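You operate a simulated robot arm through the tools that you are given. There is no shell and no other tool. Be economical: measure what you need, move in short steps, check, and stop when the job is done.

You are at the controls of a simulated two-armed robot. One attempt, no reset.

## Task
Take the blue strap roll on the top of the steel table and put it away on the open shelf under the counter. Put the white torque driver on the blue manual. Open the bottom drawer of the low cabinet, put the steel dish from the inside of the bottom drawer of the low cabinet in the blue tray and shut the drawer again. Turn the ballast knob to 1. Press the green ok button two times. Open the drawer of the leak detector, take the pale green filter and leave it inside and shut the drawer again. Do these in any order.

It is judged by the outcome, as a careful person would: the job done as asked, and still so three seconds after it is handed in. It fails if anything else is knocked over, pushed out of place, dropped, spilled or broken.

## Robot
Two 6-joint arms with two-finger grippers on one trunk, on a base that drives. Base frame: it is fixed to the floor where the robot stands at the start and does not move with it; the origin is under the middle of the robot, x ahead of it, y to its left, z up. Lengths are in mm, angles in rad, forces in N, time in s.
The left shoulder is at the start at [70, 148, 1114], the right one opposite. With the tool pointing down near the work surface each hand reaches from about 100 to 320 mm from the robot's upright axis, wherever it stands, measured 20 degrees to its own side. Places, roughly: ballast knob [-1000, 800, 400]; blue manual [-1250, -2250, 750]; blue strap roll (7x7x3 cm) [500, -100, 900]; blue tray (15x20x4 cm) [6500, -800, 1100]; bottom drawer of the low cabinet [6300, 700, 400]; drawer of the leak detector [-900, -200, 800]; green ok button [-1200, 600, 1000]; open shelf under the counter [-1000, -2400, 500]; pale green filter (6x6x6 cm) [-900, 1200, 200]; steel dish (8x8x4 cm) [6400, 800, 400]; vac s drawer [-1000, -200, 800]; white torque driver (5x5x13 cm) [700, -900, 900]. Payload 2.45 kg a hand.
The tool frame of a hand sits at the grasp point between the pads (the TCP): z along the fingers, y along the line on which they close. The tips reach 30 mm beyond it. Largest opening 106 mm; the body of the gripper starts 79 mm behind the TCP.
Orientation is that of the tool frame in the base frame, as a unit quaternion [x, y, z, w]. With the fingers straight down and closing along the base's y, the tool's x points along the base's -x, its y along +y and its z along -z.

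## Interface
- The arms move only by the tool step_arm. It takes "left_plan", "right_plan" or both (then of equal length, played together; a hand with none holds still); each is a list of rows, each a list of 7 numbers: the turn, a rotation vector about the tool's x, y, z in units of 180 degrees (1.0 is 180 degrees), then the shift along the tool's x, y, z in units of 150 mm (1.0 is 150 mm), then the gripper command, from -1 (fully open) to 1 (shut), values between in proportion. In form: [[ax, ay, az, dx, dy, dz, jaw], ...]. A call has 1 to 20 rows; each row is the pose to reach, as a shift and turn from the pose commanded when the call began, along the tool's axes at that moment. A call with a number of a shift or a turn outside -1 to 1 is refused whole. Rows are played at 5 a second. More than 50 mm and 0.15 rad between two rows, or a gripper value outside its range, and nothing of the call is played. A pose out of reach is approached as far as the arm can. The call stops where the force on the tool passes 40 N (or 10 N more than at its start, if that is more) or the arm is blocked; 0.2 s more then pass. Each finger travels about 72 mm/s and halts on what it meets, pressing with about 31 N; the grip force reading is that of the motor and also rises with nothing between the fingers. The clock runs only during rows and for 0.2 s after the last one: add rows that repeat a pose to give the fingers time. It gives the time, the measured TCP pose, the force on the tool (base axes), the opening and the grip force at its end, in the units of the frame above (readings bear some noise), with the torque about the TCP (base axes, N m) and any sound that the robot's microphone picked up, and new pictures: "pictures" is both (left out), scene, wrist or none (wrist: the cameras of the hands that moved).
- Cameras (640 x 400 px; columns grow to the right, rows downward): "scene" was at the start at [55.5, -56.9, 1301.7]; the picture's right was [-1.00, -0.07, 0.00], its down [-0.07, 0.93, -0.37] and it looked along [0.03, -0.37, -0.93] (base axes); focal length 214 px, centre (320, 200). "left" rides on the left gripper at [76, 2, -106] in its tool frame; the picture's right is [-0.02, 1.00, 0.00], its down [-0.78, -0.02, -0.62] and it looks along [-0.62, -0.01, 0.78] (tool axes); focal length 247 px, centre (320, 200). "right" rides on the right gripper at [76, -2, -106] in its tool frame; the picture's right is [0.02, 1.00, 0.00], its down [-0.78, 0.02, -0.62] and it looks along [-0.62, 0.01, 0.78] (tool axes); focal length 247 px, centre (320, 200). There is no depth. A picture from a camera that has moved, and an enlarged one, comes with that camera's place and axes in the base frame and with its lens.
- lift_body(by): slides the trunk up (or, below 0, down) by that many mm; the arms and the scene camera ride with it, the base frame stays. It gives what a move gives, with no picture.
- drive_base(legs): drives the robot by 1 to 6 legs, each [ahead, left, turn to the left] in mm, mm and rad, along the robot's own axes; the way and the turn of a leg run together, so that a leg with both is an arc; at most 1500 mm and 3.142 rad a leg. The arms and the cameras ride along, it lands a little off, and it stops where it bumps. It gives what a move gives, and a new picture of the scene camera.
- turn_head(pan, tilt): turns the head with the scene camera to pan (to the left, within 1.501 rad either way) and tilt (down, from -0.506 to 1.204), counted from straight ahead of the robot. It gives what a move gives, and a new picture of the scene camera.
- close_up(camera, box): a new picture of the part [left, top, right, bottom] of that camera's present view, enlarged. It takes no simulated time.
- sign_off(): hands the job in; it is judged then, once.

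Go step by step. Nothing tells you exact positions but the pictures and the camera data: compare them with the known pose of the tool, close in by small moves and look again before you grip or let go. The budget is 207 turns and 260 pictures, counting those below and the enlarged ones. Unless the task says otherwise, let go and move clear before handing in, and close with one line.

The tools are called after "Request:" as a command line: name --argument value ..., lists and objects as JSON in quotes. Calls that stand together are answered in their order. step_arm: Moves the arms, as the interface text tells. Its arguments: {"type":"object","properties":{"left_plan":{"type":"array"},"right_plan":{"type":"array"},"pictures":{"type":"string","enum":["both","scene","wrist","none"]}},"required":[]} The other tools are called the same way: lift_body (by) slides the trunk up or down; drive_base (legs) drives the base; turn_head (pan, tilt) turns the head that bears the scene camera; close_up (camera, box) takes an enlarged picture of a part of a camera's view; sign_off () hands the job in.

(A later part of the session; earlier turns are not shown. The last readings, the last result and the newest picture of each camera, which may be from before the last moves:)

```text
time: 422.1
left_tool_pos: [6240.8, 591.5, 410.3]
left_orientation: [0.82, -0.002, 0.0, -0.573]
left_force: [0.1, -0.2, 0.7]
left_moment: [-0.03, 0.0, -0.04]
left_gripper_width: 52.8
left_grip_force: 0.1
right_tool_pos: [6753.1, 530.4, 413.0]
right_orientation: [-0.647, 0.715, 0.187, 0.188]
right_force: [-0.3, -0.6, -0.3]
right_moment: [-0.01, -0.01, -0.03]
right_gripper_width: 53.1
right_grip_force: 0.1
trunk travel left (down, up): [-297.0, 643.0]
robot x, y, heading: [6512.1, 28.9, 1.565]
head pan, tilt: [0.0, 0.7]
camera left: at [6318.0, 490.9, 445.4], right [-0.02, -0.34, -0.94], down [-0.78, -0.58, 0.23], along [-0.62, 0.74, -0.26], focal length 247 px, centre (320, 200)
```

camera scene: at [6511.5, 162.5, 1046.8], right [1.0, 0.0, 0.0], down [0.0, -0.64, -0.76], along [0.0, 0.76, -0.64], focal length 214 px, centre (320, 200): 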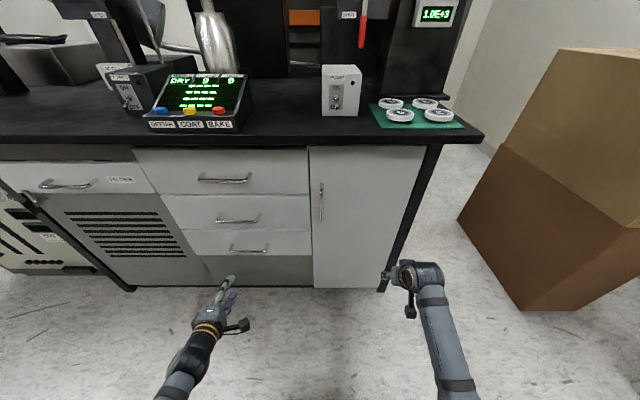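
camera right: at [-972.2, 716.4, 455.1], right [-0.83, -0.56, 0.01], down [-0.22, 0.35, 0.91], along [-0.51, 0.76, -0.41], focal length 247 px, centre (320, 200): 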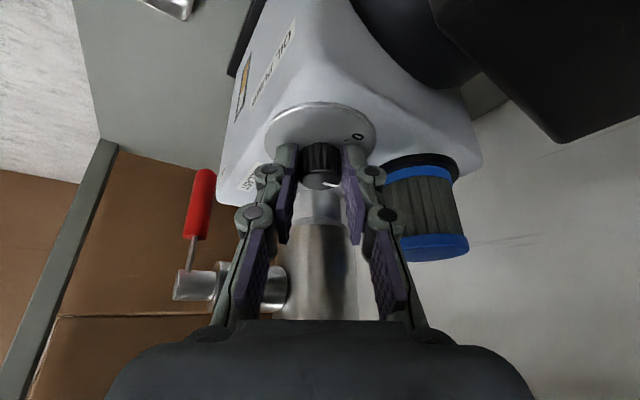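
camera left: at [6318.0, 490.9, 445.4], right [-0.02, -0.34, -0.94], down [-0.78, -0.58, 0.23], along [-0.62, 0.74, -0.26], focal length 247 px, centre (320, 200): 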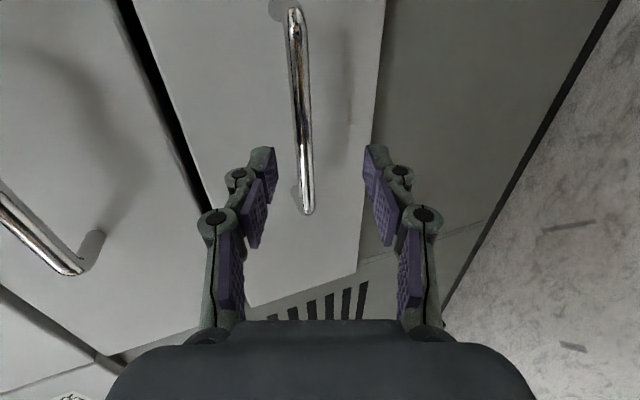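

Bar at y≈655, z≈400, centred between the fingers. Advancing 45 mm and closing.

Request:
step_arm --left_plan '[[0, 0, 0, 0.02, -0.04, 0.14, 0], [0, 0, 0, 0.02, -0.085, 0.289, 0], [0, 0, 0, 0.02, -0.085, 0.289, 0.5], [0, 0, 0, 0.02, -0.085, 0.289, 1], [0, 0, 0, 0.02, -0.085, 0.289, 1], [0, 0, 0, 0.02, -0.085, 0.289, 1]]' --pictures "wrist"

```text
time: 423.5
left_tool_pos: [6244.3, 633.6, 405.7]
left_orientation: [0.821, 0.0, 0.0, -0.571]
left_force: [1.2, 4.9, -10.4]
left_moment: [0.0, -0.11, -0.08]
left_gripper_width: 10.6
left_grip_force: 36.3
right_tool_pos: [6753.1, 530.5, 411.0]
right_orientation: [-0.647, 0.715, 0.186, 0.187]
right_force: [0.2, -0.2, 0.0]
right_moment: [0.01, 0.0, 0.0]
right_gripper_width: 53.1
right_grip_force: 0.1
trunk travel left (down, up): [-297.0, 643.0]
robot x, y, heading: [6508.0, 22.6, 1.571]
head pan, tilt: [0.0, 0.7]
camera left: at [6321.7, 535.1, 440.5], right [-0.02, -0.35, -0.94], down [-0.78, -0.58, 0.23], along [-0.62, 0.74, -0.26], focal length 247 px, centre (320, 200)
```

left: 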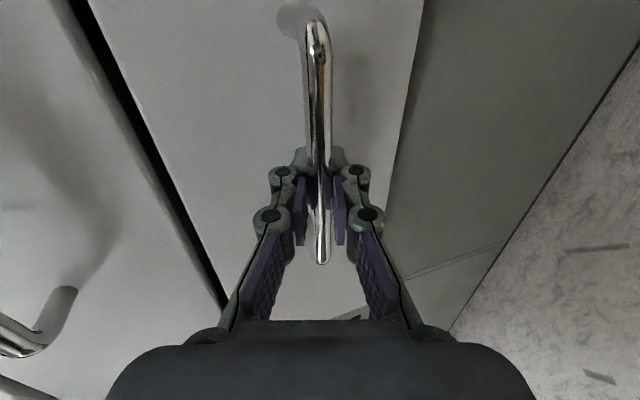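

Gripped. Pulling the drawer out with the arm, then more with the base.

Request:
step_arm --left_plan '[[0, 0, 0, 0, 0.04, -0.1, 1], [0, 0, 0, 0, 0.1, -0.28, 1], [0, 0, 0, 0, 0.17, -0.47, 1], [0, 0, 0, 0, 0.24, -0.65, 1], [0, 0, 0, 0, 0.3, -0.81, 1]]' --pictures "none"

Request:
drive_base --legs '[[-130, 0, 0]]'

Request:
close_up --camera "scene" --box '[160, 150, 400, 300]'

```text
time: 424.7
left_tool_pos: [6242.0, 503.4, 404.5]
left_orientation: [0.821, -0.001, 0.0, -0.572]
left_force: [18.9, -1.0, -18.9]
left_moment: [0.04, -0.13, 0.64]
left_gripper_width: 10.4
left_grip_force: 35.4
right_tool_pos: [6751.4, 530.0, 410.4]
right_orientation: [-0.648, 0.715, 0.186, 0.187]
right_force: [-0.7, 0.2, -0.2]
right_moment: [0.0, 0.0, 0.0]
right_gripper_width: 52.8
right_grip_force: 0.0
trunk travel left (down, up): [-297.0, 643.0]
robot x, y, heading: [6505.5, 23.9, 1.571]
head pan, tilt: [0.0, 0.7]
```

```text
time: 426.0
left_tool_pos: [6242.3, 373.0, 404.5]
left_orientation: [0.82, -0.001, 0.0, -0.572]
left_force: [4.6, -0.4, -20.4]
left_moment: [0.08, -0.08, 0.74]
left_gripper_width: 10.5
left_grip_force: 35.3
right_tool_pos: [6753.3, 399.4, 411.7]
right_orientation: [-0.646, 0.716, 0.186, 0.187]
right_force: [-0.4, -1.2, -0.8]
right_moment: [-0.05, 0.05, 0.0]
right_gripper_width: 52.9
right_grip_force: 0.0
trunk travel left (down, up): [-297.0, 643.0]
robot x, y, heading: [6510.9, -103.6, 1.57]
head pan, tilt: [0.0, 0.7]
camera scene: at [6510.4, 32.2, 1046.5], right [1.0, 0.0, 0.0], down [0.0, -0.65, -0.76], along [0.0, 0.76, -0.65], focal length 214 px, centre (320, 200)
```

scene: 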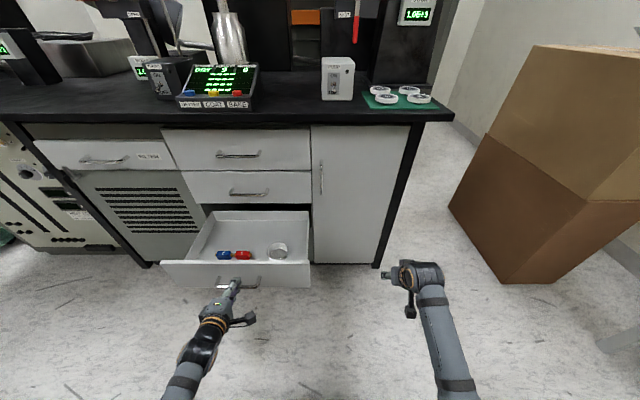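

```text
2.67 times, centred on (280, 225) of scene
camera zoom: at [6510.4, 32.2, 1046.5], right [1.0, 0.0, 0.0], down [0.0, -0.65, -0.76], along [0.0, 0.76, -0.65], focal length 572 px, centre (427, 133)
```

zoom: 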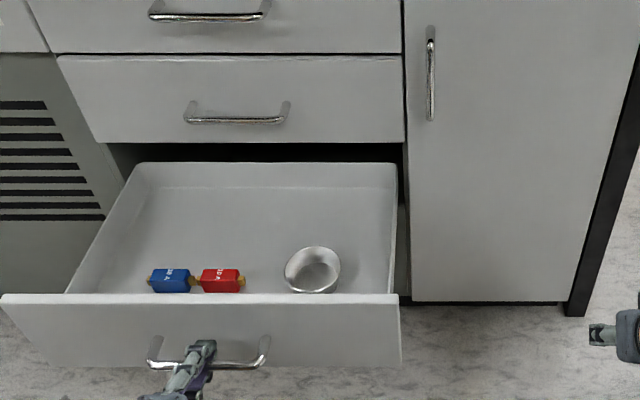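

The drawer is open; the steel dish stands at about (6345,537), rim ≈ 365, and the front panel top is ≈466. I release the handle and set the right hand straight down with fingers closing front-to-back.

Request:
step_arm --left_plan '[[0, 0, 0, 0, 0, 0, 0.5], [0, 0, 0, 0, 0, 0, 0.0], [0, 0, 0, 0, 0, -0.2, 0.0], [0, 0, 0, 0, 0, -0.4, 0.0], [0, 0, 0, 0, 0, -0.6, 0.0]]' --pictures "none"

Request:
lift_body --by 180

Request:
step_arm --right_plan '[[0, 0, 0, 0.19, 0, -0.11, -1], [0, 0, 0, 0.38, 0, -0.22, -1], [0, 0, 0, 0.577, 0, -0.333, -1], [0, 0.045, 0, 0.577, 0, -0.333, -1], [0, 0.09, 0, 0.577, 0, -0.333, -1], [0, 0.135, 0, 0.577, 0, -0.333, -1], [0, 0.174, 0, 0.577, 0, -0.333, -1], [0, 0.174, 0, 0.577, 0, -0.333, -1]]' --pictures "none"

Request:
step_arm --right_plan '[[0, 0, 0.046, 0, 0, 0, -1], [0, 0, 0.092, 0, 0, 0, -1], [0, 0, 0.138, 0, 0, 0, -1], [0, 0, 0.184, 0, 0, 0, -1], [0, 0, 0.23, 0, 0, 0, -1], [0, 0, 0.276, 0, 0, 0, -1], [0, 0, 0.322, 0, 0, 0, -1], [0, 0, 0.368, 0, 0, 0, -1], [0, 0, 0.414, 0, 0, 0, -1], [0, 0, 0.46, 0, 0, 0, -1], [0, 0, 0.5, 0, 0, 0, -1]]' --pictures "both"

```text
time: 427.2
left_tool_pos: [6243.0, 286.3, 436.4]
left_orientation: [0.82, -0.002, 0.0, -0.572]
left_force: [-0.5, 1.2, 0.3]
left_moment: [0.01, -0.01, 0.01]
left_gripper_width: 53.0
left_grip_force: 0.0
right_tool_pos: [6752.2, 398.0, 413.1]
right_orientation: [-0.646, 0.716, 0.186, 0.187]
right_force: [-1.6, 0.2, -0.3]
right_moment: [0.05, 0.02, -0.01]
right_gripper_width: 53.0
right_grip_force: 0.0
trunk travel left (down, up): [-297.0, 643.0]
robot x, y, heading: [6508.1, -105.2, 1.574]
head pan, tilt: [0.0, 0.7]
```

```text
time: 429.2
left_tool_pos: [6245.6, 287.2, 616.9]
left_orientation: [0.82, -0.002, 0.0, -0.572]
left_force: [-0.5, 0.7, 0.0]
left_moment: [-0.01, 0.02, 0.01]
left_gripper_width: 53.0
left_grip_force: 0.0
right_tool_pos: [6752.8, 397.7, 592.0]
right_orientation: [-0.646, 0.716, 0.185, 0.188]
right_force: [1.1, 0.9, 0.6]
right_moment: [-0.02, 0.02, 0.01]
right_gripper_width: 52.8
right_grip_force: 0.0
trunk travel left (down, up): [-477.0, 463.0]
robot x, y, heading: [6509.3, -108.7, 1.575]
head pan, tilt: [0.0, 0.7]
```

```text
time: 431.0
left_tool_pos: [6244.6, 285.7, 615.9]
left_orientation: [0.82, -0.001, 0.0, -0.573]
left_force: [0.7, -0.4, 0.3]
left_moment: [-0.01, -0.02, 0.0]
left_gripper_width: 52.9
left_grip_force: 0.0
right_tool_pos: [6744.3, 299.3, 590.6]
right_orientation: [-0.672, 0.74, 0.004, -0.013]
right_force: [0.0, 0.2, 0.4]
right_moment: [-0.01, -0.01, -0.04]
right_gripper_width: 105.9
right_grip_force: 0.2
trunk travel left (down, up): [-477.0, 463.0]
robot x, y, heading: [6507.8, -104.7, 1.57]
head pan, tilt: [0.0, 0.7]
```

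```text
time: 433.4
left_tool_pos: [6243.6, 284.9, 617.1]
left_orientation: [0.82, -0.002, -0.001, -0.572]
left_force: [0.4, 0.0, 0.5]
left_moment: [0.01, 0.01, 0.0]
left_gripper_width: 52.9
left_grip_force: 0.0
right_tool_pos: [6743.1, 298.1, 591.7]
right_orientation: [0.049, 0.999, -0.006, -0.012]
right_force: [0.2, 0.4, -0.2]
right_moment: [0.0, -0.01, 0.02]
right_gripper_width: 106.1
right_grip_force: 0.1
trunk travel left (down, up): [-477.0, 463.0]
robot x, y, heading: [6510.7, -102.7, 1.568]
head pan, tilt: [0.0, 0.7]
camera scene: at [6511.3, 30.2, 1226.8], right [1.0, 0.0, 0.0], down [0.0, -0.64, -0.76], along [0.0, 0.76, -0.64], focal length 214 px, centre (320, 200)
camera right: at [6669.8, 306.2, 699.8], right [0.08, 1.0, -0.01], down [0.8, -0.05, 0.6], along [0.6, -0.06, -0.8], focal length 247 px, centre (320, 200)
```

scene: 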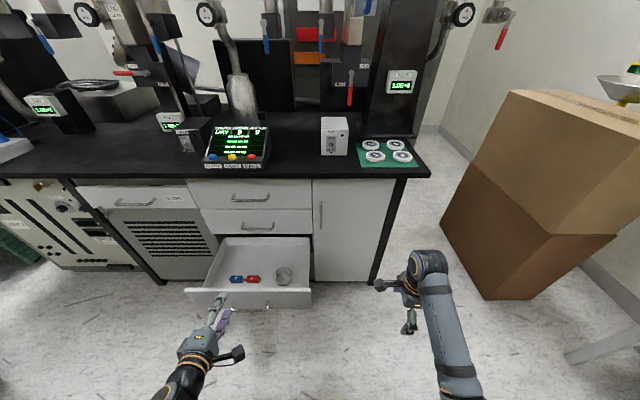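
right: 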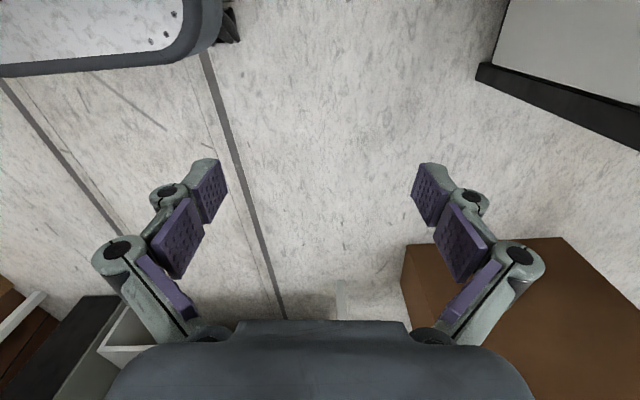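

Straight-down pose works. Strafe left and forward to bring the hand over the dish.

Request:
drive_base --legs '[[0, 393, 0], [230, 0, 0]]'

Request:
close_up --camera "right" --box '[0, 0, 640, 400]'

```text
time: 437.2
left_tool_pos: [5846.6, 519.3, 615.3]
left_orientation: [0.82, -0.003, 0.001, -0.572]
left_force: [-0.5, 0.1, -0.4]
left_moment: [0.01, 0.0, -0.01]
left_gripper_width: 53.1
left_grip_force: 0.1
right_tool_pos: [6344.9, 530.7, 590.8]
right_orientation: [0.049, 0.999, -0.007, -0.013]
right_force: [-0.6, -0.7, 0.3]
right_moment: [-0.01, 0.0, 0.01]
right_gripper_width: 106.0
right_grip_force: 0.1
trunk travel left (down, up): [-477.0, 463.0]
robot x, y, heading: [6109.0, 126.3, 1.565]
head pan, tilt: [0.0, 0.7]
camera scene: at [6113.1, 262.7, 1226.7], right [1.0, -0.01, 0.0], down [0.0, -0.64, -0.76], along [0.0, 0.76, -0.64], focal length 214 px, centre (320, 200)
```

scene: 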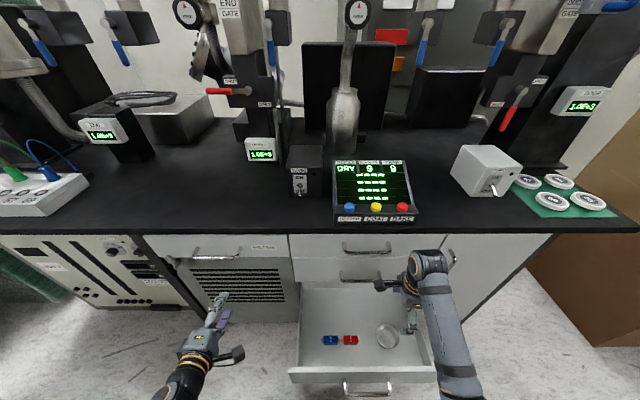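

```text
1.00 times, centred on (320, 200) of right (not enlarged: the box is as wide or as high as the picture)
camera zoom: at [6272.4, 537.5, 699.3], right [0.08, 1.0, -0.01], down [0.8, -0.05, 0.6], along [0.6, -0.06, -0.8], focal length 247 px, centre (320, 200)
```

zoom: 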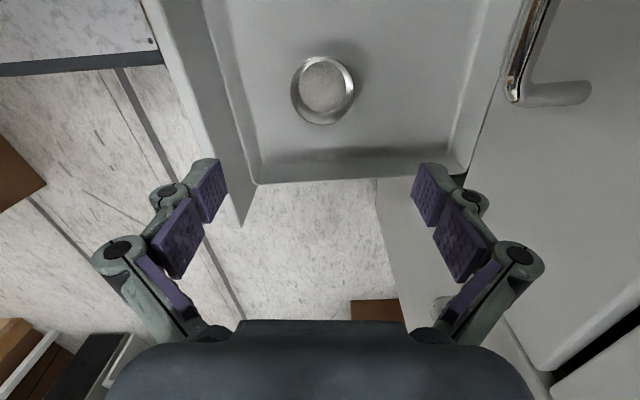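

The dish is almost centred (offset ~5 mm). Lowering 190 mm with the trunk and checking.

Request:
step_arm --right_plan '[[0, 0, 0, -0.033, 0, 0, -1]]' --pictures "none"

Request:
lift_body --by -190

Request:
close_up --camera "right" --box '[0, 0, 640, 400]'

Request:
close_up --camera "scene" --box '[280, 180, 480, 305]'

```text
time: 437.6
left_tool_pos: [5846.0, 518.1, 615.4]
left_orientation: [0.82, -0.003, 0.0, -0.572]
left_force: [-0.4, 0.1, -0.7]
left_moment: [0.02, 0.01, 0.01]
left_gripper_width: 52.9
left_grip_force: 0.1
right_tool_pos: [6349.3, 529.2, 590.8]
right_orientation: [0.048, 0.999, -0.006, -0.013]
right_force: [-0.5, 0.7, -0.1]
right_moment: [0.01, 0.01, 0.0]
right_gripper_width: 105.8
right_grip_force: 0.0
trunk travel left (down, up): [-477.0, 463.0]
robot x, y, heading: [6111.8, 127.2, 1.565]
head pan, tilt: [0.0, 0.7]
```

```text
time: 439.7
left_tool_pos: [5846.0, 517.3, 426.5]
left_orientation: [0.82, -0.002, 0.001, -0.572]
left_force: [-0.2, -0.4, -0.7]
left_moment: [-0.04, -0.01, 0.03]
left_gripper_width: 53.2
left_grip_force: 0.1
right_tool_pos: [6350.0, 529.3, 401.2]
right_orientation: [0.05, 0.999, -0.005, -0.012]
right_force: [0.1, 0.3, -0.5]
right_moment: [0.01, 0.01, 0.04]
right_gripper_width: 105.8
right_grip_force: 0.0
trunk travel left (down, up): [-287.0, 653.0]
robot x, y, heading: [6105.6, 126.4, 1.564]
head pan, tilt: [0.0, 0.7]
```

```text
1.00 times, centred on (320, 200) of right (not enlarged: the box is as wide or as high as the picture)
camera zoom: at [6277.1, 536.1, 509.6], right [0.08, 1.0, -0.01], down [0.8, -0.05, 0.6], along [0.6, -0.06, -0.8], focal length 247 px, centre (320, 200)
```

zoom: 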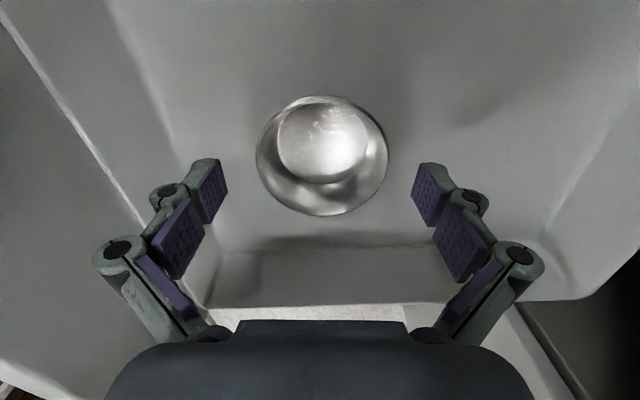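

```text
3.20 times, centred on (380, 242) of scene
camera zoom: at [6113.0, 261.6, 1036.9], right [1.0, -0.01, 0.0], down [0.0, -0.64, -0.76], along [0.0, 0.76, -0.64], focal length 686 px, centre (128, 64)
```

zoom: 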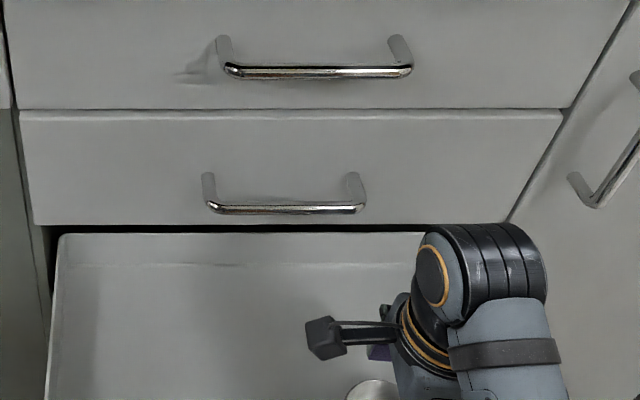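

Dish rim at z≈373, centred. Lowering 34 mm and closing.

Request:
step_arm --right_plan '[[0, 0, 0, 0.02, 0, 0.1, -1], [0, 0, 0, 0.03, 0, 0.2, -1], [0, 0, 0, 0.03, 0, 0.227, -1], [0, 0, 0, 0.03, 0, 0.227, -0.6], [0, 0, 0, 0.03, 0, 0.227, 0], [0, 0, 0, 0.03, 0, 0.227, 0.6], [0, 0, 0, 0.03, 0, 0.227, 1], [0, 0, 0, 0.03, 0, 0.227, 1]]' --pictures "wrist"

```text
time: 441.4
left_tool_pos: [5845.9, 517.9, 426.6]
left_orientation: [0.82, -0.002, 0.002, -0.573]
left_force: [-0.3, 0.3, 0.5]
left_moment: [0.03, 0.02, 0.02]
left_gripper_width: 52.9
left_grip_force: 0.1
right_tool_pos: [6344.7, 531.2, 372.0]
right_orientation: [0.05, 0.999, 0.0, -0.011]
right_force: [-1.3, 0.1, 20.4]
right_moment: [-0.03, -0.15, -0.01]
right_gripper_width: 76.7
right_grip_force: 30.8
trunk travel left (down, up): [-287.0, 653.0]
robot x, y, heading: [6112.1, 128.2, 1.564]
head pan, tilt: [0.0, 0.7]
stopped in row 8 (right hand): the force on the tool passed its limit at 41 N (the readings are from after the stop); the commanded pose is now the measured one
camera right: at [6271.2, 537.3, 479.8], right [0.08, 1.0, 0.0], down [0.79, -0.06, 0.6], along [0.6, -0.05, -0.8], focal length 247 px, centre (320, 200)
```

right: 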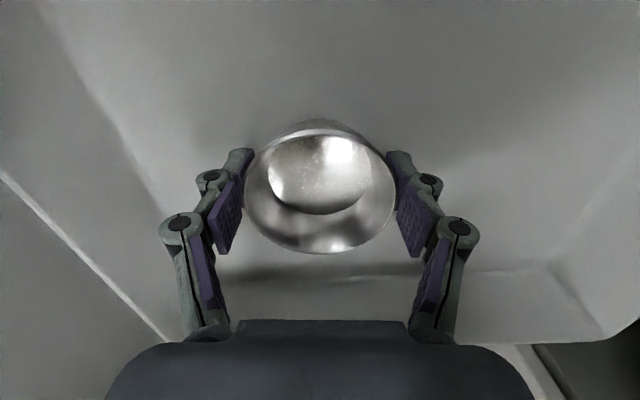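

Dish gripped (77 mm). Lifting with the trunk.

Request:
lift_body --by 180

Request:
close_up --camera "right" --box '[0, 0, 640, 400]'

```text
time: 443.4
left_tool_pos: [5846.3, 518.9, 606.2]
left_orientation: [0.821, -0.002, 0.001, -0.571]
left_force: [-0.2, -0.4, 0.2]
left_moment: [-0.01, 0.02, 0.0]
left_gripper_width: 53.1
left_grip_force: 0.0
right_tool_pos: [6345.4, 530.2, 550.6]
right_orientation: [0.049, 0.999, -0.003, -0.012]
right_force: [-0.2, 0.4, -0.2]
right_moment: [0.01, 0.01, -0.02]
right_gripper_width: 77.0
right_grip_force: 31.2
trunk travel left (down, up): [-467.0, 473.0]
robot x, y, heading: [6111.4, 129.0, 1.565]
head pan, tilt: [0.0, 0.7]
```

```text
1.00 times, centred on (320, 200) of right (not enlarged: the box is as wide or as high as the picture)
camera zoom: at [6271.7, 536.9, 657.3], right [0.08, 1.0, -0.01], down [0.8, -0.06, 0.6], along [0.6, -0.05, -0.8], focal length 247 px, centre (320, 200)
```

zoom: 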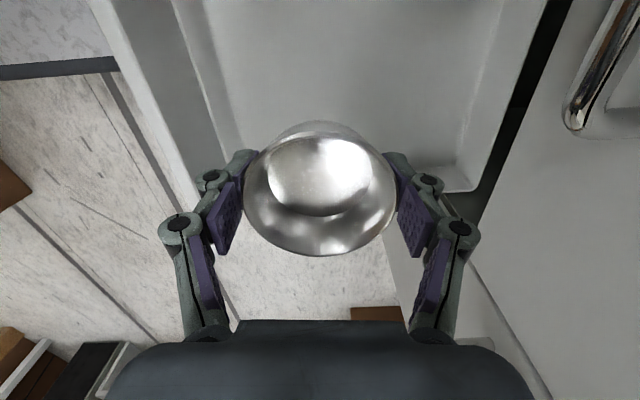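

Dish held. Next I shut the drawer with the closed left hand: back away, strafe right, lower, push.

Request:
drive_base --legs '[[-200, 0, 0.005], [0, -398, 0]]'

Request:
lift_body --by -155

Request:
step_arm --left_plan '[[0, 0, 0, 0, 0, 0, 0.6], [0, 0, 0, 0, 0, 0, 1], [0, 0, 0, 0, 0, 0, 1], [0, 0, 0, 0, 0, 0, 1]]' --pictures "wrist"

```text
time: 447.1
left_tool_pos: [6240.2, 315.9, 605.2]
left_orientation: [0.82, -0.001, -0.001, -0.572]
left_force: [-0.3, -0.3, -0.4]
left_moment: [-0.01, 0.0, 0.03]
left_gripper_width: 53.3
left_grip_force: 0.1
right_tool_pos: [6740.7, 330.4, 549.5]
right_orientation: [0.045, 0.999, -0.003, -0.013]
right_force: [-0.6, 0.0, -1.3]
right_moment: [0.01, -0.03, 0.02]
right_gripper_width: 76.9
right_grip_force: 30.7
trunk travel left (down, up): [-467.0, 473.0]
robot x, y, heading: [6505.2, -73.1, 1.572]
head pan, tilt: [0.0, 0.7]
camera scene: at [6509.2, 61.2, 1216.8], right [1.0, 0.0, 0.0], down [0.0, -0.64, -0.76], along [0.0, 0.76, -0.64], focal length 214 px, centre (320, 200)
```

scene: 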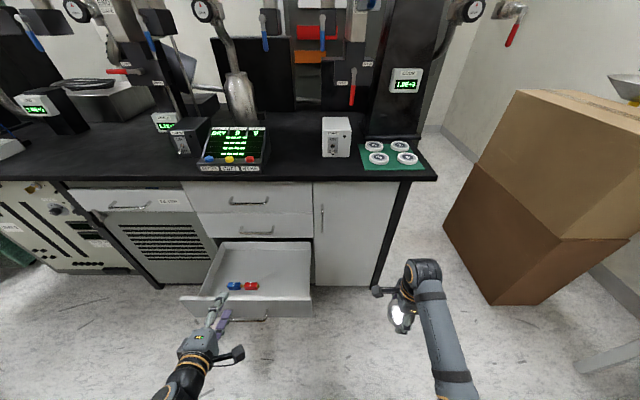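

```text
time: 448.8
left_tool_pos: [6239.8, 316.9, 451.0]
left_orientation: [0.82, -0.001, -0.001, -0.572]
left_force: [-0.6, 0.3, 0.2]
left_moment: [-0.01, -0.01, -0.05]
left_gripper_width: 52.9
left_grip_force: 0.1
right_tool_pos: [6739.5, 330.7, 395.6]
right_orientation: [0.046, 0.999, -0.002, -0.011]
right_force: [0.3, -0.3, -0.2]
right_moment: [-0.04, -0.04, -0.01]
right_gripper_width: 77.0
right_grip_force: 31.1
trunk travel left (down, up): [-312.0, 628.0]
robot x, y, heading: [6505.3, -72.9, 1.571]
head pan, tilt: [0.0, 0.7]
```

```text
time: 449.8
left_tool_pos: [6240.8, 315.8, 450.6]
left_orientation: [0.82, -0.001, -0.001, -0.572]
left_force: [0.5, 0.3, -0.7]
left_moment: [-0.01, -0.02, 0.0]
left_gripper_width: 0.0
left_grip_force: 29.1
right_tool_pos: [6740.2, 331.4, 394.3]
right_orientation: [0.046, 0.999, -0.004, -0.012]
right_force: [0.4, -0.9, -0.2]
right_moment: [0.0, 0.03, -0.01]
right_gripper_width: 76.9
right_grip_force: 31.8
trunk travel left (down, up): [-312.0, 628.0]
robot x, y, heading: [6507.4, -72.3, 1.574]
head pan, tilt: [0.0, 0.7]
camera left: at [6317.8, 216.7, 486.5], right [-0.02, -0.35, -0.94], down [-0.78, -0.58, 0.23], along [-0.62, 0.74, -0.26], focal length 247 px, centre (320, 200)
```

left: 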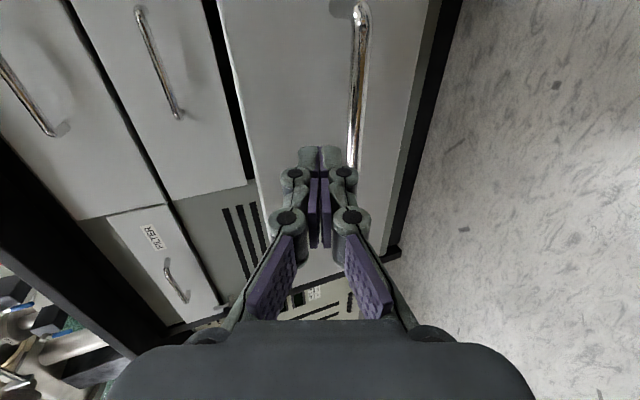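

The fingertips point at the panel above the bar. Pushing: base 130 mm, then the arm.

Request:
drive_base --legs '[[130, 0, 0]]'

Request:
step_arm --left_plan '[[0, 0, 0, 0, -0.07, 0.19, 1], [0, 0, 0, 0, -0.14, 0.38, 1], [0, 0, 0, 0, -0.21, 0.57, 1], [0, 0, 0, 0, -0.28, 0.76, 1], [0, 0, 0, 0, -0.345, 0.94, 1]]' --pictures "none"

Request:
step_arm --left_plan '[[0, 0, 0, 0, -0.05, 0.14, 1], [0, 0, 0, 0, -0.09, 0.25, 1], [0, 0, 0, 0, -0.13, 0.35, 1], [0, 0, 0, 0, -0.16, 0.43, 1], [0, 0, 0, 0, -0.18, 0.49, 1]]' --pictures "scene"

```text
time: 451.1
left_tool_pos: [6238.3, 444.2, 449.9]
left_orientation: [0.82, 0.0, -0.001, -0.572]
left_force: [-0.5, 0.6, 0.0]
left_moment: [0.03, 0.02, -0.01]
left_gripper_width: 0.0
left_grip_force: 28.8
right_tool_pos: [6737.6, 460.6, 394.3]
right_orientation: [0.045, 0.999, -0.002, -0.011]
right_force: [-0.4, -0.1, -1.0]
right_moment: [-0.04, 0.03, -0.03]
right_gripper_width: 76.7
right_grip_force: 31.3
trunk travel left (down, up): [-312.0, 628.0]
robot x, y, heading: [6509.3, 56.7, 1.575]
head pan, tilt: [0.0, 0.7]
camera scene: at [6508.0, 190.3, 1061.7], right [1.0, 0.0, 0.0], down [0.0, -0.64, -0.76], along [0.0, 0.76, -0.64], focal length 214 px, centre (320, 200)
```

scene: 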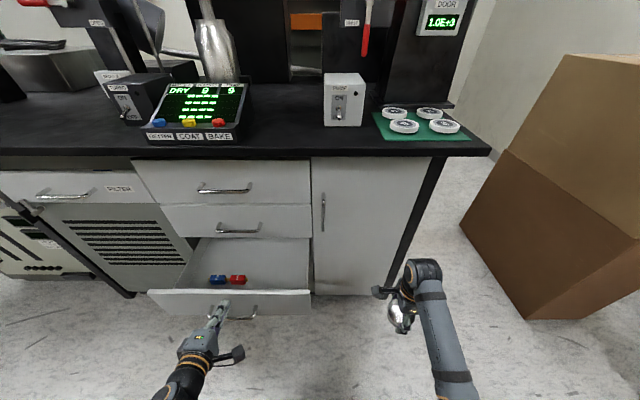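

```text
time: 452.3
left_tool_pos: [6239.2, 596.2, 449.4]
left_orientation: [0.82, 0.0, -0.002, -0.572]
left_force: [0.2, -0.4, 0.0]
left_moment: [0.01, -0.01, 0.01]
left_gripper_width: 0.0
left_grip_force: 28.0
right_tool_pos: [6737.9, 460.5, 394.7]
right_orientation: [0.045, 0.999, -0.003, -0.011]
right_force: [-0.2, 0.8, -1.0]
right_moment: [-0.01, 0.02, 0.0]
right_gripper_width: 76.8
right_grip_force: 31.1
trunk travel left (down, up): [-312.0, 628.0]
robot x, y, heading: [6508.9, 50.6, 1.577]
head pan, tilt: [0.0, 0.7]
```

```text
time: 453.1
left_tool_pos: [6238.9, 639.2, 449.4]
left_orientation: [0.82, 0.0, -0.001, -0.572]
left_force: [2.7, -10.8, 4.9]
left_moment: [0.11, -0.02, -0.07]
left_gripper_width: 0.1
left_grip_force: 28.7
right_tool_pos: [6737.2, 459.2, 395.1]
right_orientation: [0.045, 0.999, -0.003, -0.012]
right_force: [0.3, -0.1, -1.0]
right_moment: [-0.02, -0.01, 0.01]
right_gripper_width: 76.8
right_grip_force: 30.8
trunk travel left (down, up): [-312.0, 628.0]
robot x, y, heading: [6508.4, 55.1, 1.576]
head pan, tilt: [0.0, 0.7]
stopped in row 3 (left hand): the force on the tool passed its limit at 63 N (the readings are from after the stop); the commanded pose is now the measured one
camera scene: at [6508.3, 188.4, 1062.1], right [1.0, 0.0, 0.0], down [0.0, -0.64, -0.77], along [0.0, 0.77, -0.64], focal length 214 px, centre (320, 200)
```

scene: 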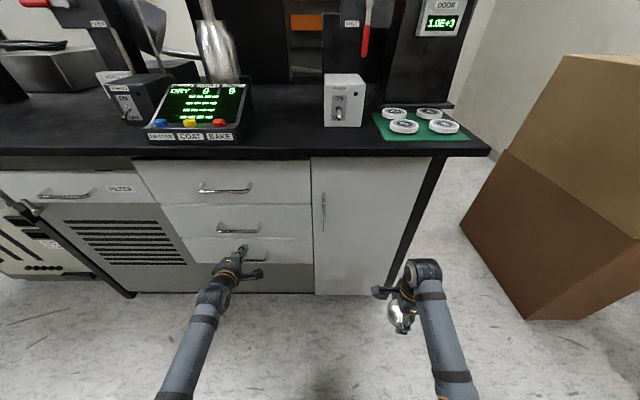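

The drawer is shut flush. I retract the left arm, then carry the dish around to the south side of the box stack, raising it above tray height.

Request:
step_arm --left_plan '[[0, 0, 0, 0, 0.1, -0.28, 1], [0, 0, 0, 0, 0.2, -0.56, 1], [0, 0, 0, 0, 0.3, -0.84, 1], [0, 0, 0, 0, 0.345, -0.95, 1]]' --pictures "none"

Request:
drive_base --legs '[[-140, 0, 0], [0, -620, 0]]'

Request:
step_arm --left_plan '[[0, 0, 0, 0, 0.1, -0.28, 1], [0, 0, 0, 0, 0.2, -0.56, 1], [0, 0, 0, 0, 0.3, -0.84, 1]]' --right_plan '[[0, 0, 0, 0, 0, -0.3, 1], [0, 0, 0, 0, 0, -0.6, 1], [0, 0, 0, 0, 0, -0.9, 1]]' --pictures "none"

Request:
lift_body --by 400

Request:
lift_body --by 225

```text
time: 454.1
left_tool_pos: [6240.1, 489.9, 451.1]
left_orientation: [0.82, 0.001, -0.001, -0.572]
left_force: [0.5, 0.6, 0.3]
left_moment: [-0.03, 0.0, 0.01]
left_gripper_width: 0.1
left_grip_force: 28.2
right_tool_pos: [6737.4, 459.5, 394.2]
right_orientation: [0.044, 0.999, -0.003, -0.012]
right_force: [-0.7, 1.2, 0.0]
right_moment: [0.0, 0.0, -0.04]
right_gripper_width: 76.5
right_grip_force: 31.0
trunk travel left (down, up): [-312.0, 628.0]
robot x, y, heading: [6507.6, 55.0, 1.574]
head pan, tilt: [0.0, 0.7]
```

```text
time: 458.5
left_tool_pos: [6864.2, 348.9, 451.4]
left_orientation: [0.821, 0.001, -0.003, -0.572]
left_force: [-0.3, 1.1, 0.7]
left_moment: [-0.02, -0.02, -0.02]
left_gripper_width: 0.1
left_grip_force: 28.5
right_tool_pos: [7363.4, 320.6, 394.5]
right_orientation: [0.043, 0.999, -0.003, -0.011]
right_force: [-0.4, 0.5, -0.4]
right_moment: [-0.04, 0.01, 0.0]
right_gripper_width: 76.6
right_grip_force: 31.1
trunk travel left (down, up): [-312.0, 628.0]
robot x, y, heading: [7134.1, -86.0, 1.58]
head pan, tilt: [0.0, 0.7]
camera scene: at [7134.0, 49.2, 1061.8], right [1.0, 0.01, 0.0], down [0.0, -0.64, -0.76], along [-0.01, 0.76, -0.64], focal length 214 px, centre (320, 200)
```

scene: 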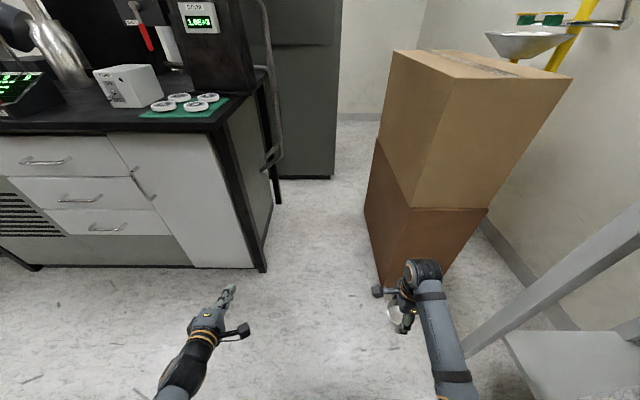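

```text
time: 459.3
left_tool_pos: [6887.6, 243.3, 460.2]
left_orientation: [0.822, 0.003, -0.003, -0.57]
left_force: [0.2, 0.7, -0.4]
left_moment: [-0.01, 0.03, 0.0]
left_gripper_width: 0.0
left_grip_force: 28.7
left hand out of reach, approached as far as the arm can: row 2, 3
right_tool_pos: [7419.4, 285.3, 511.0]
right_orientation: [0.044, 0.999, 0.001, -0.018]
right_force: [0.1, 0.1, -0.9]
right_moment: [0.05, 0.0, -0.02]
right_gripper_width: 76.5
right_grip_force: 30.7
right hand out of reach, approached as far as the arm can: row 1, 2, 3
trunk travel left (down, up): [-312.0, 628.0]
robot x, y, heading: [7132.6, -86.1, 1.579]
head pan, tilt: [0.0, 0.7]
```

```text
time: 463.1
left_tool_pos: [6887.3, 244.1, 858.9]
left_orientation: [0.822, 0.002, -0.002, -0.569]
left_force: [-0.6, -0.7, -0.3]
left_moment: [-0.02, 0.0, 0.02]
left_gripper_width: 0.0
left_grip_force: 28.5
right_tool_pos: [7420.3, 286.6, 910.2]
right_orientation: [0.043, 0.999, 0.0, -0.016]
right_force: [-0.9, -0.1, -0.9]
right_moment: [-0.03, 0.02, 0.01]
right_gripper_width: 76.3
right_grip_force: 30.7
trunk travel left (down, up): [-712.0, 228.0]
robot x, y, heading: [7133.7, -90.2, 1.576]
head pan, tilt: [0.0, 0.7]
```

```text
time: 465.5
left_tool_pos: [6887.2, 243.9, 1083.2]
left_orientation: [0.822, 0.002, -0.002, -0.57]
left_force: [-0.1, -0.8, -0.5]
left_moment: [0.01, -0.01, 0.02]
left_gripper_width: 0.0
left_grip_force: 28.1
right_tool_pos: [7417.9, 286.0, 1134.7]
right_orientation: [0.044, 0.999, 0.0, -0.016]
right_force: [0.1, -0.6, -0.9]
right_moment: [0.0, -0.01, -0.01]
right_gripper_width: 76.0
right_grip_force: 31.1
trunk travel left (down, up): [-937.0, 3.0]
robot x, y, heading: [7136.5, -86.7, 1.58]
head pan, tilt: [0.0, 0.7]
```

The dish needs ~50 mm more height; the arm reaches higher when extended, so I move it forward and up.

Request:
step_arm --right_plan '[[0, 0, 0, 0, 0.2, 0, 1], [0, 0, 0, 0, 0.4, -0.1, 1], [0, 0, 0, 0, 0.6, -0.25, 1], [0, 0, 0, 0, 0.7, -0.45, 1], [0, 0, 0, 0, 0.7, -0.5, 1]]' --pictures "wrist"

```text
time: 466.7
left_tool_pos: [6887.1, 243.8, 1083.8]
left_orientation: [0.822, 0.002, -0.003, -0.569]
left_force: [-0.3, 0.8, -0.1]
left_moment: [0.0, -0.01, -0.03]
left_gripper_width: 0.0
left_grip_force: 29.0
right_tool_pos: [7477.2, 344.3, 1171.4]
right_orientation: [0.044, 0.999, 0.002, -0.017]
right_force: [0.4, 0.3, -1.1]
right_moment: [-0.01, 0.03, -0.02]
right_gripper_width: 75.6
right_grip_force: 31.0
right hand out of reach, approached as far as the arm can: row 1, 2, 3, 4, 5
trunk travel left (down, up): [-937.0, 3.0]
robot x, y, heading: [7134.4, -84.2, 1.577]
head pan, tilt: [0.0, 0.7]
camera right: at [7405.0, 348.2, 1279.3], right [0.07, 1.0, 0.0], down [0.8, -0.06, 0.59], along [0.59, -0.04, -0.8], focal length 247 px, centre (320, 200)
```

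right: 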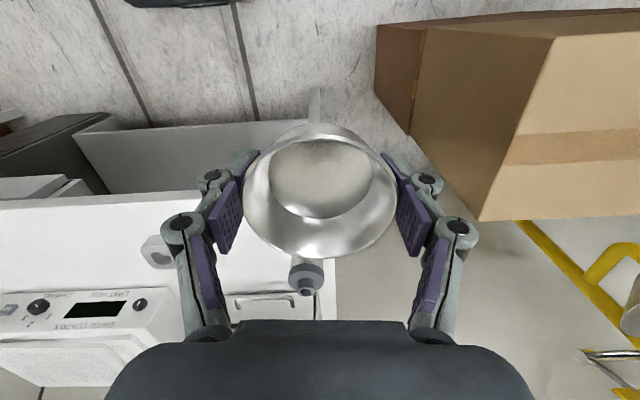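

Z is 1171 now. A bit more outward to gain height.

Request:
step_arm --right_plan '[[0, 0, 0, -0.2, 0, 0, 1], [0, 0, 0, -0.4, 0.1, 0, 1], [0, 0, 0, -0.6, 0.2, 0, 1], [0, 0, 0, -0.6, 0.2, 0, 1]]' --pictures "none"

```text
time: 467.7
left_tool_pos: [6887.0, 243.2, 1084.0]
left_orientation: [0.821, 0.002, -0.003, -0.57]
left_force: [0.3, -0.4, 0.1]
left_moment: [0.0, 0.02, 0.0]
left_gripper_width: 0.0
left_grip_force: 28.5
right_tool_pos: [7570.0, 368.3, 1168.2]
right_orientation: [0.044, 0.999, 0.002, -0.017]
right_force: [-0.3, -0.9, -1.1]
right_moment: [-0.03, 0.01, -0.03]
right_gripper_width: 76.1
right_grip_force: 31.1
trunk travel left (down, up): [-937.0, 3.0]
robot x, y, heading: [7132.0, -83.5, 1.577]
head pan, tilt: [0.0, 0.7]
```

Now within reach; lifting 50 mm more.

Request:
step_arm --right_plan '[[0, 0, 0, 0, 0, -0.15, 1], [0, 0, 0, 0, 0, -0.33, 1], [0, 0, 0, 0, 0, -0.33, 1]]' --pictures "none"

```text
time: 468.5
left_tool_pos: [6885.9, 244.7, 1083.6]
left_orientation: [0.822, 0.003, -0.003, -0.569]
left_force: [-0.8, -0.3, -0.5]
left_moment: [0.0, -0.01, 0.01]
left_gripper_width: 0.0
left_grip_force: 28.2
right_tool_pos: [7570.4, 367.4, 1218.5]
right_orientation: [0.043, 0.999, 0.001, -0.018]
right_force: [1.1, -0.4, -0.5]
right_moment: [0.0, 0.04, -0.01]
right_gripper_width: 75.8
right_grip_force: 31.3
trunk travel left (down, up): [-937.0, 3.0]
robot x, y, heading: [7133.7, -87.1, 1.578]
head pan, tilt: [0.0, 0.7]
```

Height reached (1218). Now drive back south, turn to face −x beside the box stack.

Request:
drive_base --legs '[[-1166, 0, 0], [0, 0, 1.564]]'

Request:
turn_head --pan -0.7 --tilt 0.7

```text
time: 478.2
left_tool_pos: [6802.4, -1483.1, 1083.1]
left_orientation: [0.581, 0.582, -0.404, -0.402]
left_force: [0.0, -0.4, -0.5]
left_moment: [0.06, 0.01, 0.03]
left_gripper_width: 0.1
left_grip_force: 28.6
right_tool_pos: [6683.0, -798.7, 1218.9]
right_orientation: [-0.673, 0.739, -0.011, -0.013]
right_force: [0.4, 0.2, 0.0]
right_moment: [-0.02, 0.0, -0.05]
right_gripper_width: 75.1
right_grip_force: 30.8
trunk travel left (down, up): [-937.0, 3.0]
robot x, y, heading: [7134.7, -1239.5, -3.136]
head pan, tilt: [0.0, 0.7]
camera scene: at [6999.7, -1238.3, 1686.8], right [0.0, 1.0, 0.0], down [0.64, 0.0, -0.76], along [-0.76, 0.0, -0.64], focal length 214 px, centre (320, 200)
```

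scene: 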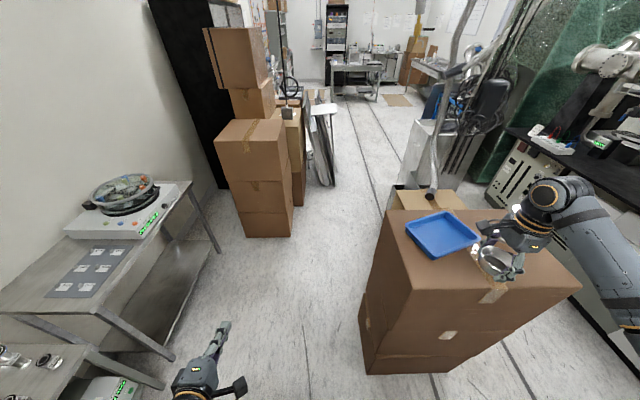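

```text
time: 479.3
left_tool_pos: [6801.2, -1483.3, 1083.3]
left_orientation: [0.582, 0.581, -0.403, -0.401]
left_force: [0.2, 0.1, -0.6]
left_moment: [0.03, -0.01, -0.02]
left_gripper_width: 0.0
left_grip_force: 29.1
right_tool_pos: [6682.3, -799.0, 1217.6]
right_orientation: [-0.673, 0.739, -0.011, -0.013]
right_force: [0.1, -0.1, -0.3]
right_moment: [0.02, 0.02, 0.0]
right_gripper_width: 75.2
right_grip_force: 30.5
trunk travel left (down, up): [-937.0, 3.0]
robot x, y, heading: [7133.2, -1237.5, -3.138]
head pan, tilt: [-0.7, 0.7]
camera scene: at [7019.5, -1183.9, 1686.8], right [0.64, 0.77, 0.0], down [0.49, -0.41, -0.76], along [-0.59, 0.49, -0.64], focal length 214 px, centre (320, 200)
```

scene: 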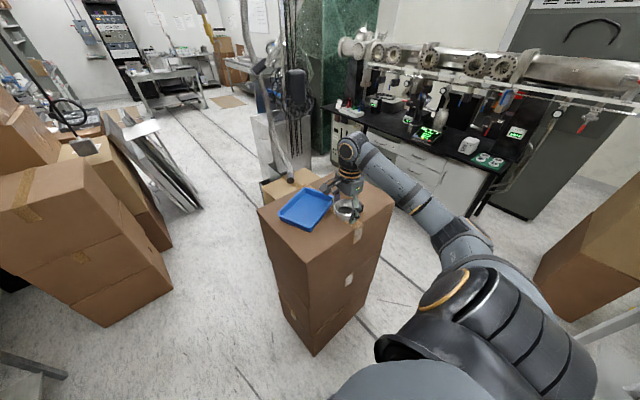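

Tray centre is about (6489,-809). Driving forward 194 mm to bring the dish over it.

Request:
drive_base --legs '[[194, 10, 0]]'

Request:
close_up --camera "right" --box '[0, 0, 640, 400]'

Request:
close_up --camera "scene" --box '[260, 110, 460, 235]'

```text
time: 480.9
left_tool_pos: [6613.6, -1494.4, 1084.7]
left_orientation: [0.579, 0.582, -0.405, -0.403]
left_force: [0.6, 0.0, 0.7]
left_moment: [0.0, 0.0, 0.01]
left_gripper_width: 0.0
left_grip_force: 28.4
right_tool_pos: [6492.1, -809.5, 1220.4]
right_orientation: [-0.675, 0.738, -0.009, -0.013]
right_force: [-0.2, 0.0, -0.5]
right_moment: [0.0, 0.07, 0.01]
right_gripper_width: 75.0
right_grip_force: 30.7
trunk travel left (down, up): [-937.0, 3.0]
robot x, y, heading: [6940.2, -1248.0, -3.134]
head pan, tilt: [-0.7, 0.7]
camera scene: at [6832.1, -1194.3, 1687.2], right [0.64, 0.77, 0.0], down [0.49, -0.41, -0.77], along [-0.59, 0.49, -0.64], focal length 214 px, centre (320, 200)
```

scene: 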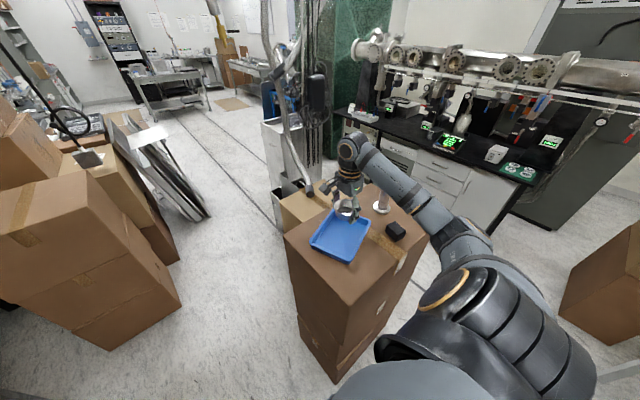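

```text
1.00 times, centred on (320, 200) of right (not enlarged: the box is as wide or as high as the picture)
camera zoom: at [6488.0, -882.1, 1328.3], right [-1.0, 0.07, 0.0], down [0.06, 0.8, 0.6], along [0.04, 0.59, -0.8], focal length 247 px, centre (320, 200)
```

zoom: 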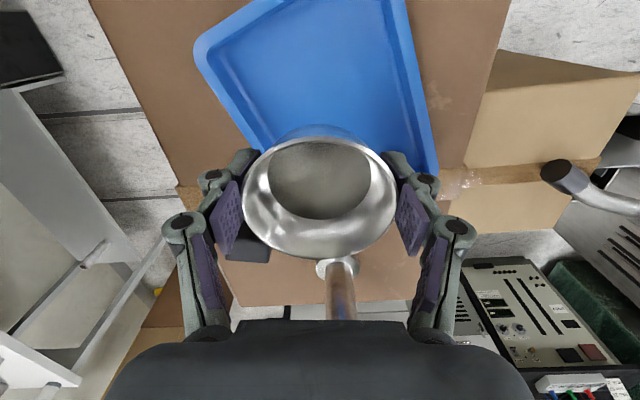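

```text
3.20 times, centred on (360, 172) of scene
camera zoom: at [6832.1, -1194.3, 1687.2], right [0.64, 0.77, 0.0], down [0.49, -0.41, -0.77], along [-0.59, 0.49, -0.64], focal length 686 px, centre (192, 288)
```

zoom: 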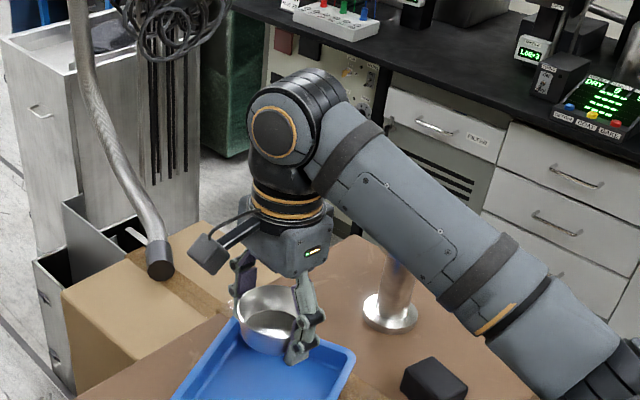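

The dish hangs nearly over the tray centre (6477,-815). Small correction, then lowering toward the tray.

Request:
step_arm --right_plan '[[0, 0, 0, 0.033, 0.09, 0.1, 1], [0, 0, 0, 0.033, 0.09, 0.3, 1], [0, 0, 0, 0.033, 0.09, 0.45, 1], [0, 0, 0, 0.033, 0.09, 0.52, 1]]' --pictures "wrist"

Request:
close_up --camera "scene" --box '[280, 150, 440, 270]'

```text
time: 481.9
left_tool_pos: [6610.5, -1494.4, 1083.1]
left_orientation: [0.58, 0.582, -0.404, -0.402]
left_force: [-0.4, 0.7, -0.8]
left_moment: [-0.03, 0.03, -0.03]
left_gripper_width: 0.1
left_grip_force: 28.3
right_tool_pos: [6473.7, -815.8, 1138.5]
right_orientation: [-0.674, 0.739, -0.01, -0.011]
right_force: [-0.1, 1.2, -1.0]
right_moment: [0.01, 0.0, 0.01]
right_gripper_width: 75.2
right_grip_force: 30.6
trunk travel left (down, up): [-937.0, 3.0]
robot x, y, heading: [6940.9, -1249.8, -3.141]
head pan, tilt: [-0.7, 0.7]
camera right: at [6468.9, -888.7, 1246.9], right [-1.0, 0.07, 0.0], down [0.06, 0.8, 0.6], along [0.04, 0.59, -0.8], focal length 247 px, centre (320, 200)
```

right: 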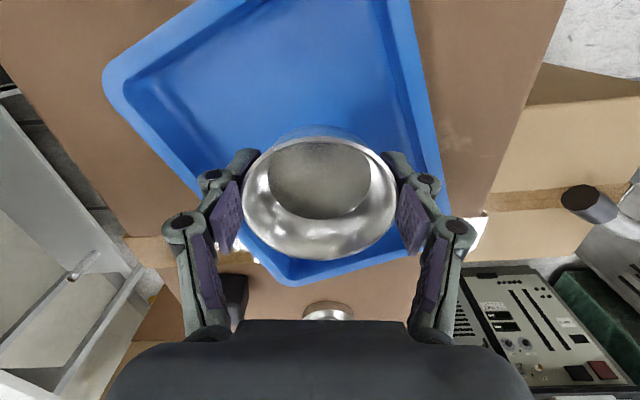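

```text
3.33 times, centred on (360, 210) of scene
camera zoom: at [6825.5, -1194.8, 1686.8], right [0.64, 0.77, 0.0], down [0.49, -0.41, -0.76], along [-0.59, 0.49, -0.64], focal length 715 px, centre (187, 167)
```

zoom: 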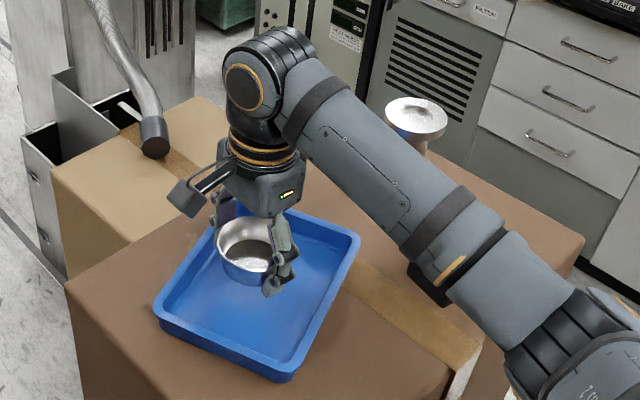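

The dish is centred over the tray within about 10 mm. Lowering to contact.

Request:
step_arm --right_plan '[[0, 0, 0, 0, 0, 0.03, 1], [0, 0, 0, 0, 0, 0.06, 1], [0, 0, 0, 0, 0, 0.085, 1]]' --pictures "none"

```text
time: 482.7
left_tool_pos: [6611.0, -1494.3, 1084.5]
left_orientation: [0.581, 0.582, -0.403, -0.401]
left_force: [-0.2, 0.5, -0.3]
left_moment: [-0.01, -0.01, 0.01]
left_gripper_width: 0.2
left_grip_force: 29.2
right_tool_pos: [6474.9, -816.5, 1126.2]
right_orientation: [-0.675, 0.738, -0.011, -0.011]
right_force: [0.3, 0.3, 0.3]
right_moment: [-0.03, 0.03, 0.01]
right_gripper_width: 74.8
right_grip_force: 31.0
trunk travel left (down, up): [-937.0, 3.0]
robot x, y, heading: [6942.2, -1247.6, -3.138]
head pan, tilt: [-0.7, 0.7]
```

Request:
step_arm --right_plan '[[0, 0, 0, 0, 0, 0.03, 1], [0, 0, 0, 0, 0, 0.06, 1], [0, 0, 0, 0, 0, 0.09, 1], [0, 0, 0, 0, 0, 0.12, 1], [0, 0, 0, 0, 0, 0.15, 1]]' --pictures "wrist"

```text
time: 483.9
left_tool_pos: [6608.9, -1493.9, 1082.8]
left_orientation: [0.58, 0.582, -0.404, -0.402]
left_force: [0.4, -0.5, 0.7]
left_moment: [-0.03, -0.02, -0.01]
left_gripper_width: 0.1
left_grip_force: 28.4
right_tool_pos: [6475.2, -817.9, 1104.7]
right_orientation: [-0.675, 0.738, -0.011, -0.011]
right_force: [-0.2, 0.4, -0.4]
right_moment: [0.01, 0.0, 0.0]
right_gripper_width: 74.9
right_grip_force: 30.6
trunk travel left (down, up): [-937.0, 3.0]
robot x, y, heading: [6942.2, -1249.5, -3.138]
head pan, tilt: [-0.7, 0.7]
camera right: at [6469.7, -890.0, 1213.6], right [-1.0, 0.07, 0.0], down [0.06, 0.8, 0.6], along [0.04, 0.59, -0.8], focal length 247 px, centre (320, 200)
```

right: 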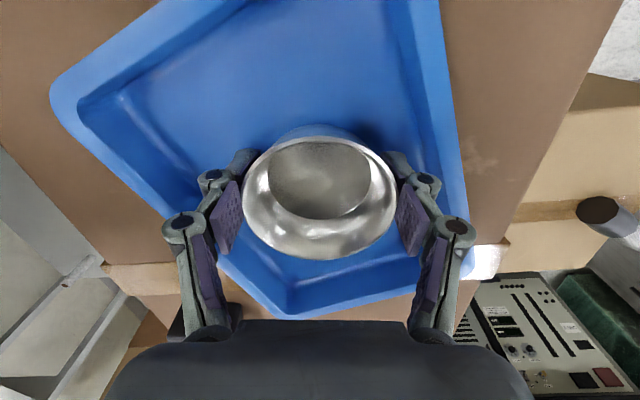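

Not yet touching; the tray floor is lower (rim ≈1090–1100). Continuing down gently.

Request:
step_arm --right_plan '[[0, 0, 0, -0.03, -0.04, 0.03, 1], [0, 0, 0, -0.03, -0.04, 0.06, 1], [0, 0, 0, -0.03, -0.04, 0.08, 1], [0, 0, 0, -0.03, -0.04, 0.1, 1]]' --pictures "none"

```text
time: 484.8
left_tool_pos: [6612.2, -1495.4, 1084.7]
left_orientation: [0.579, 0.582, -0.405, -0.402]
left_force: [-0.1, -0.1, -0.3]
left_moment: [0.0, 0.0, 0.01]
left_gripper_width: 0.0
left_grip_force: 28.9
right_tool_pos: [6481.0, -813.7, 1097.1]
right_orientation: [-0.675, 0.737, -0.004, -0.013]
right_force: [4.3, -0.9, 18.5]
right_moment: [0.1, -0.74, 0.01]
right_gripper_width: 75.3
right_grip_force: 30.8
trunk travel left (down, up): [-937.0, 3.0]
robot x, y, heading: [6944.0, -1245.7, -3.143]
head pan, tilt: [-0.7, 0.7]
stopped in row 4 (right hand): the force on the tool passed its limit at 43 N (the readings are from after the stop); the commanded pose is now the measured one
```

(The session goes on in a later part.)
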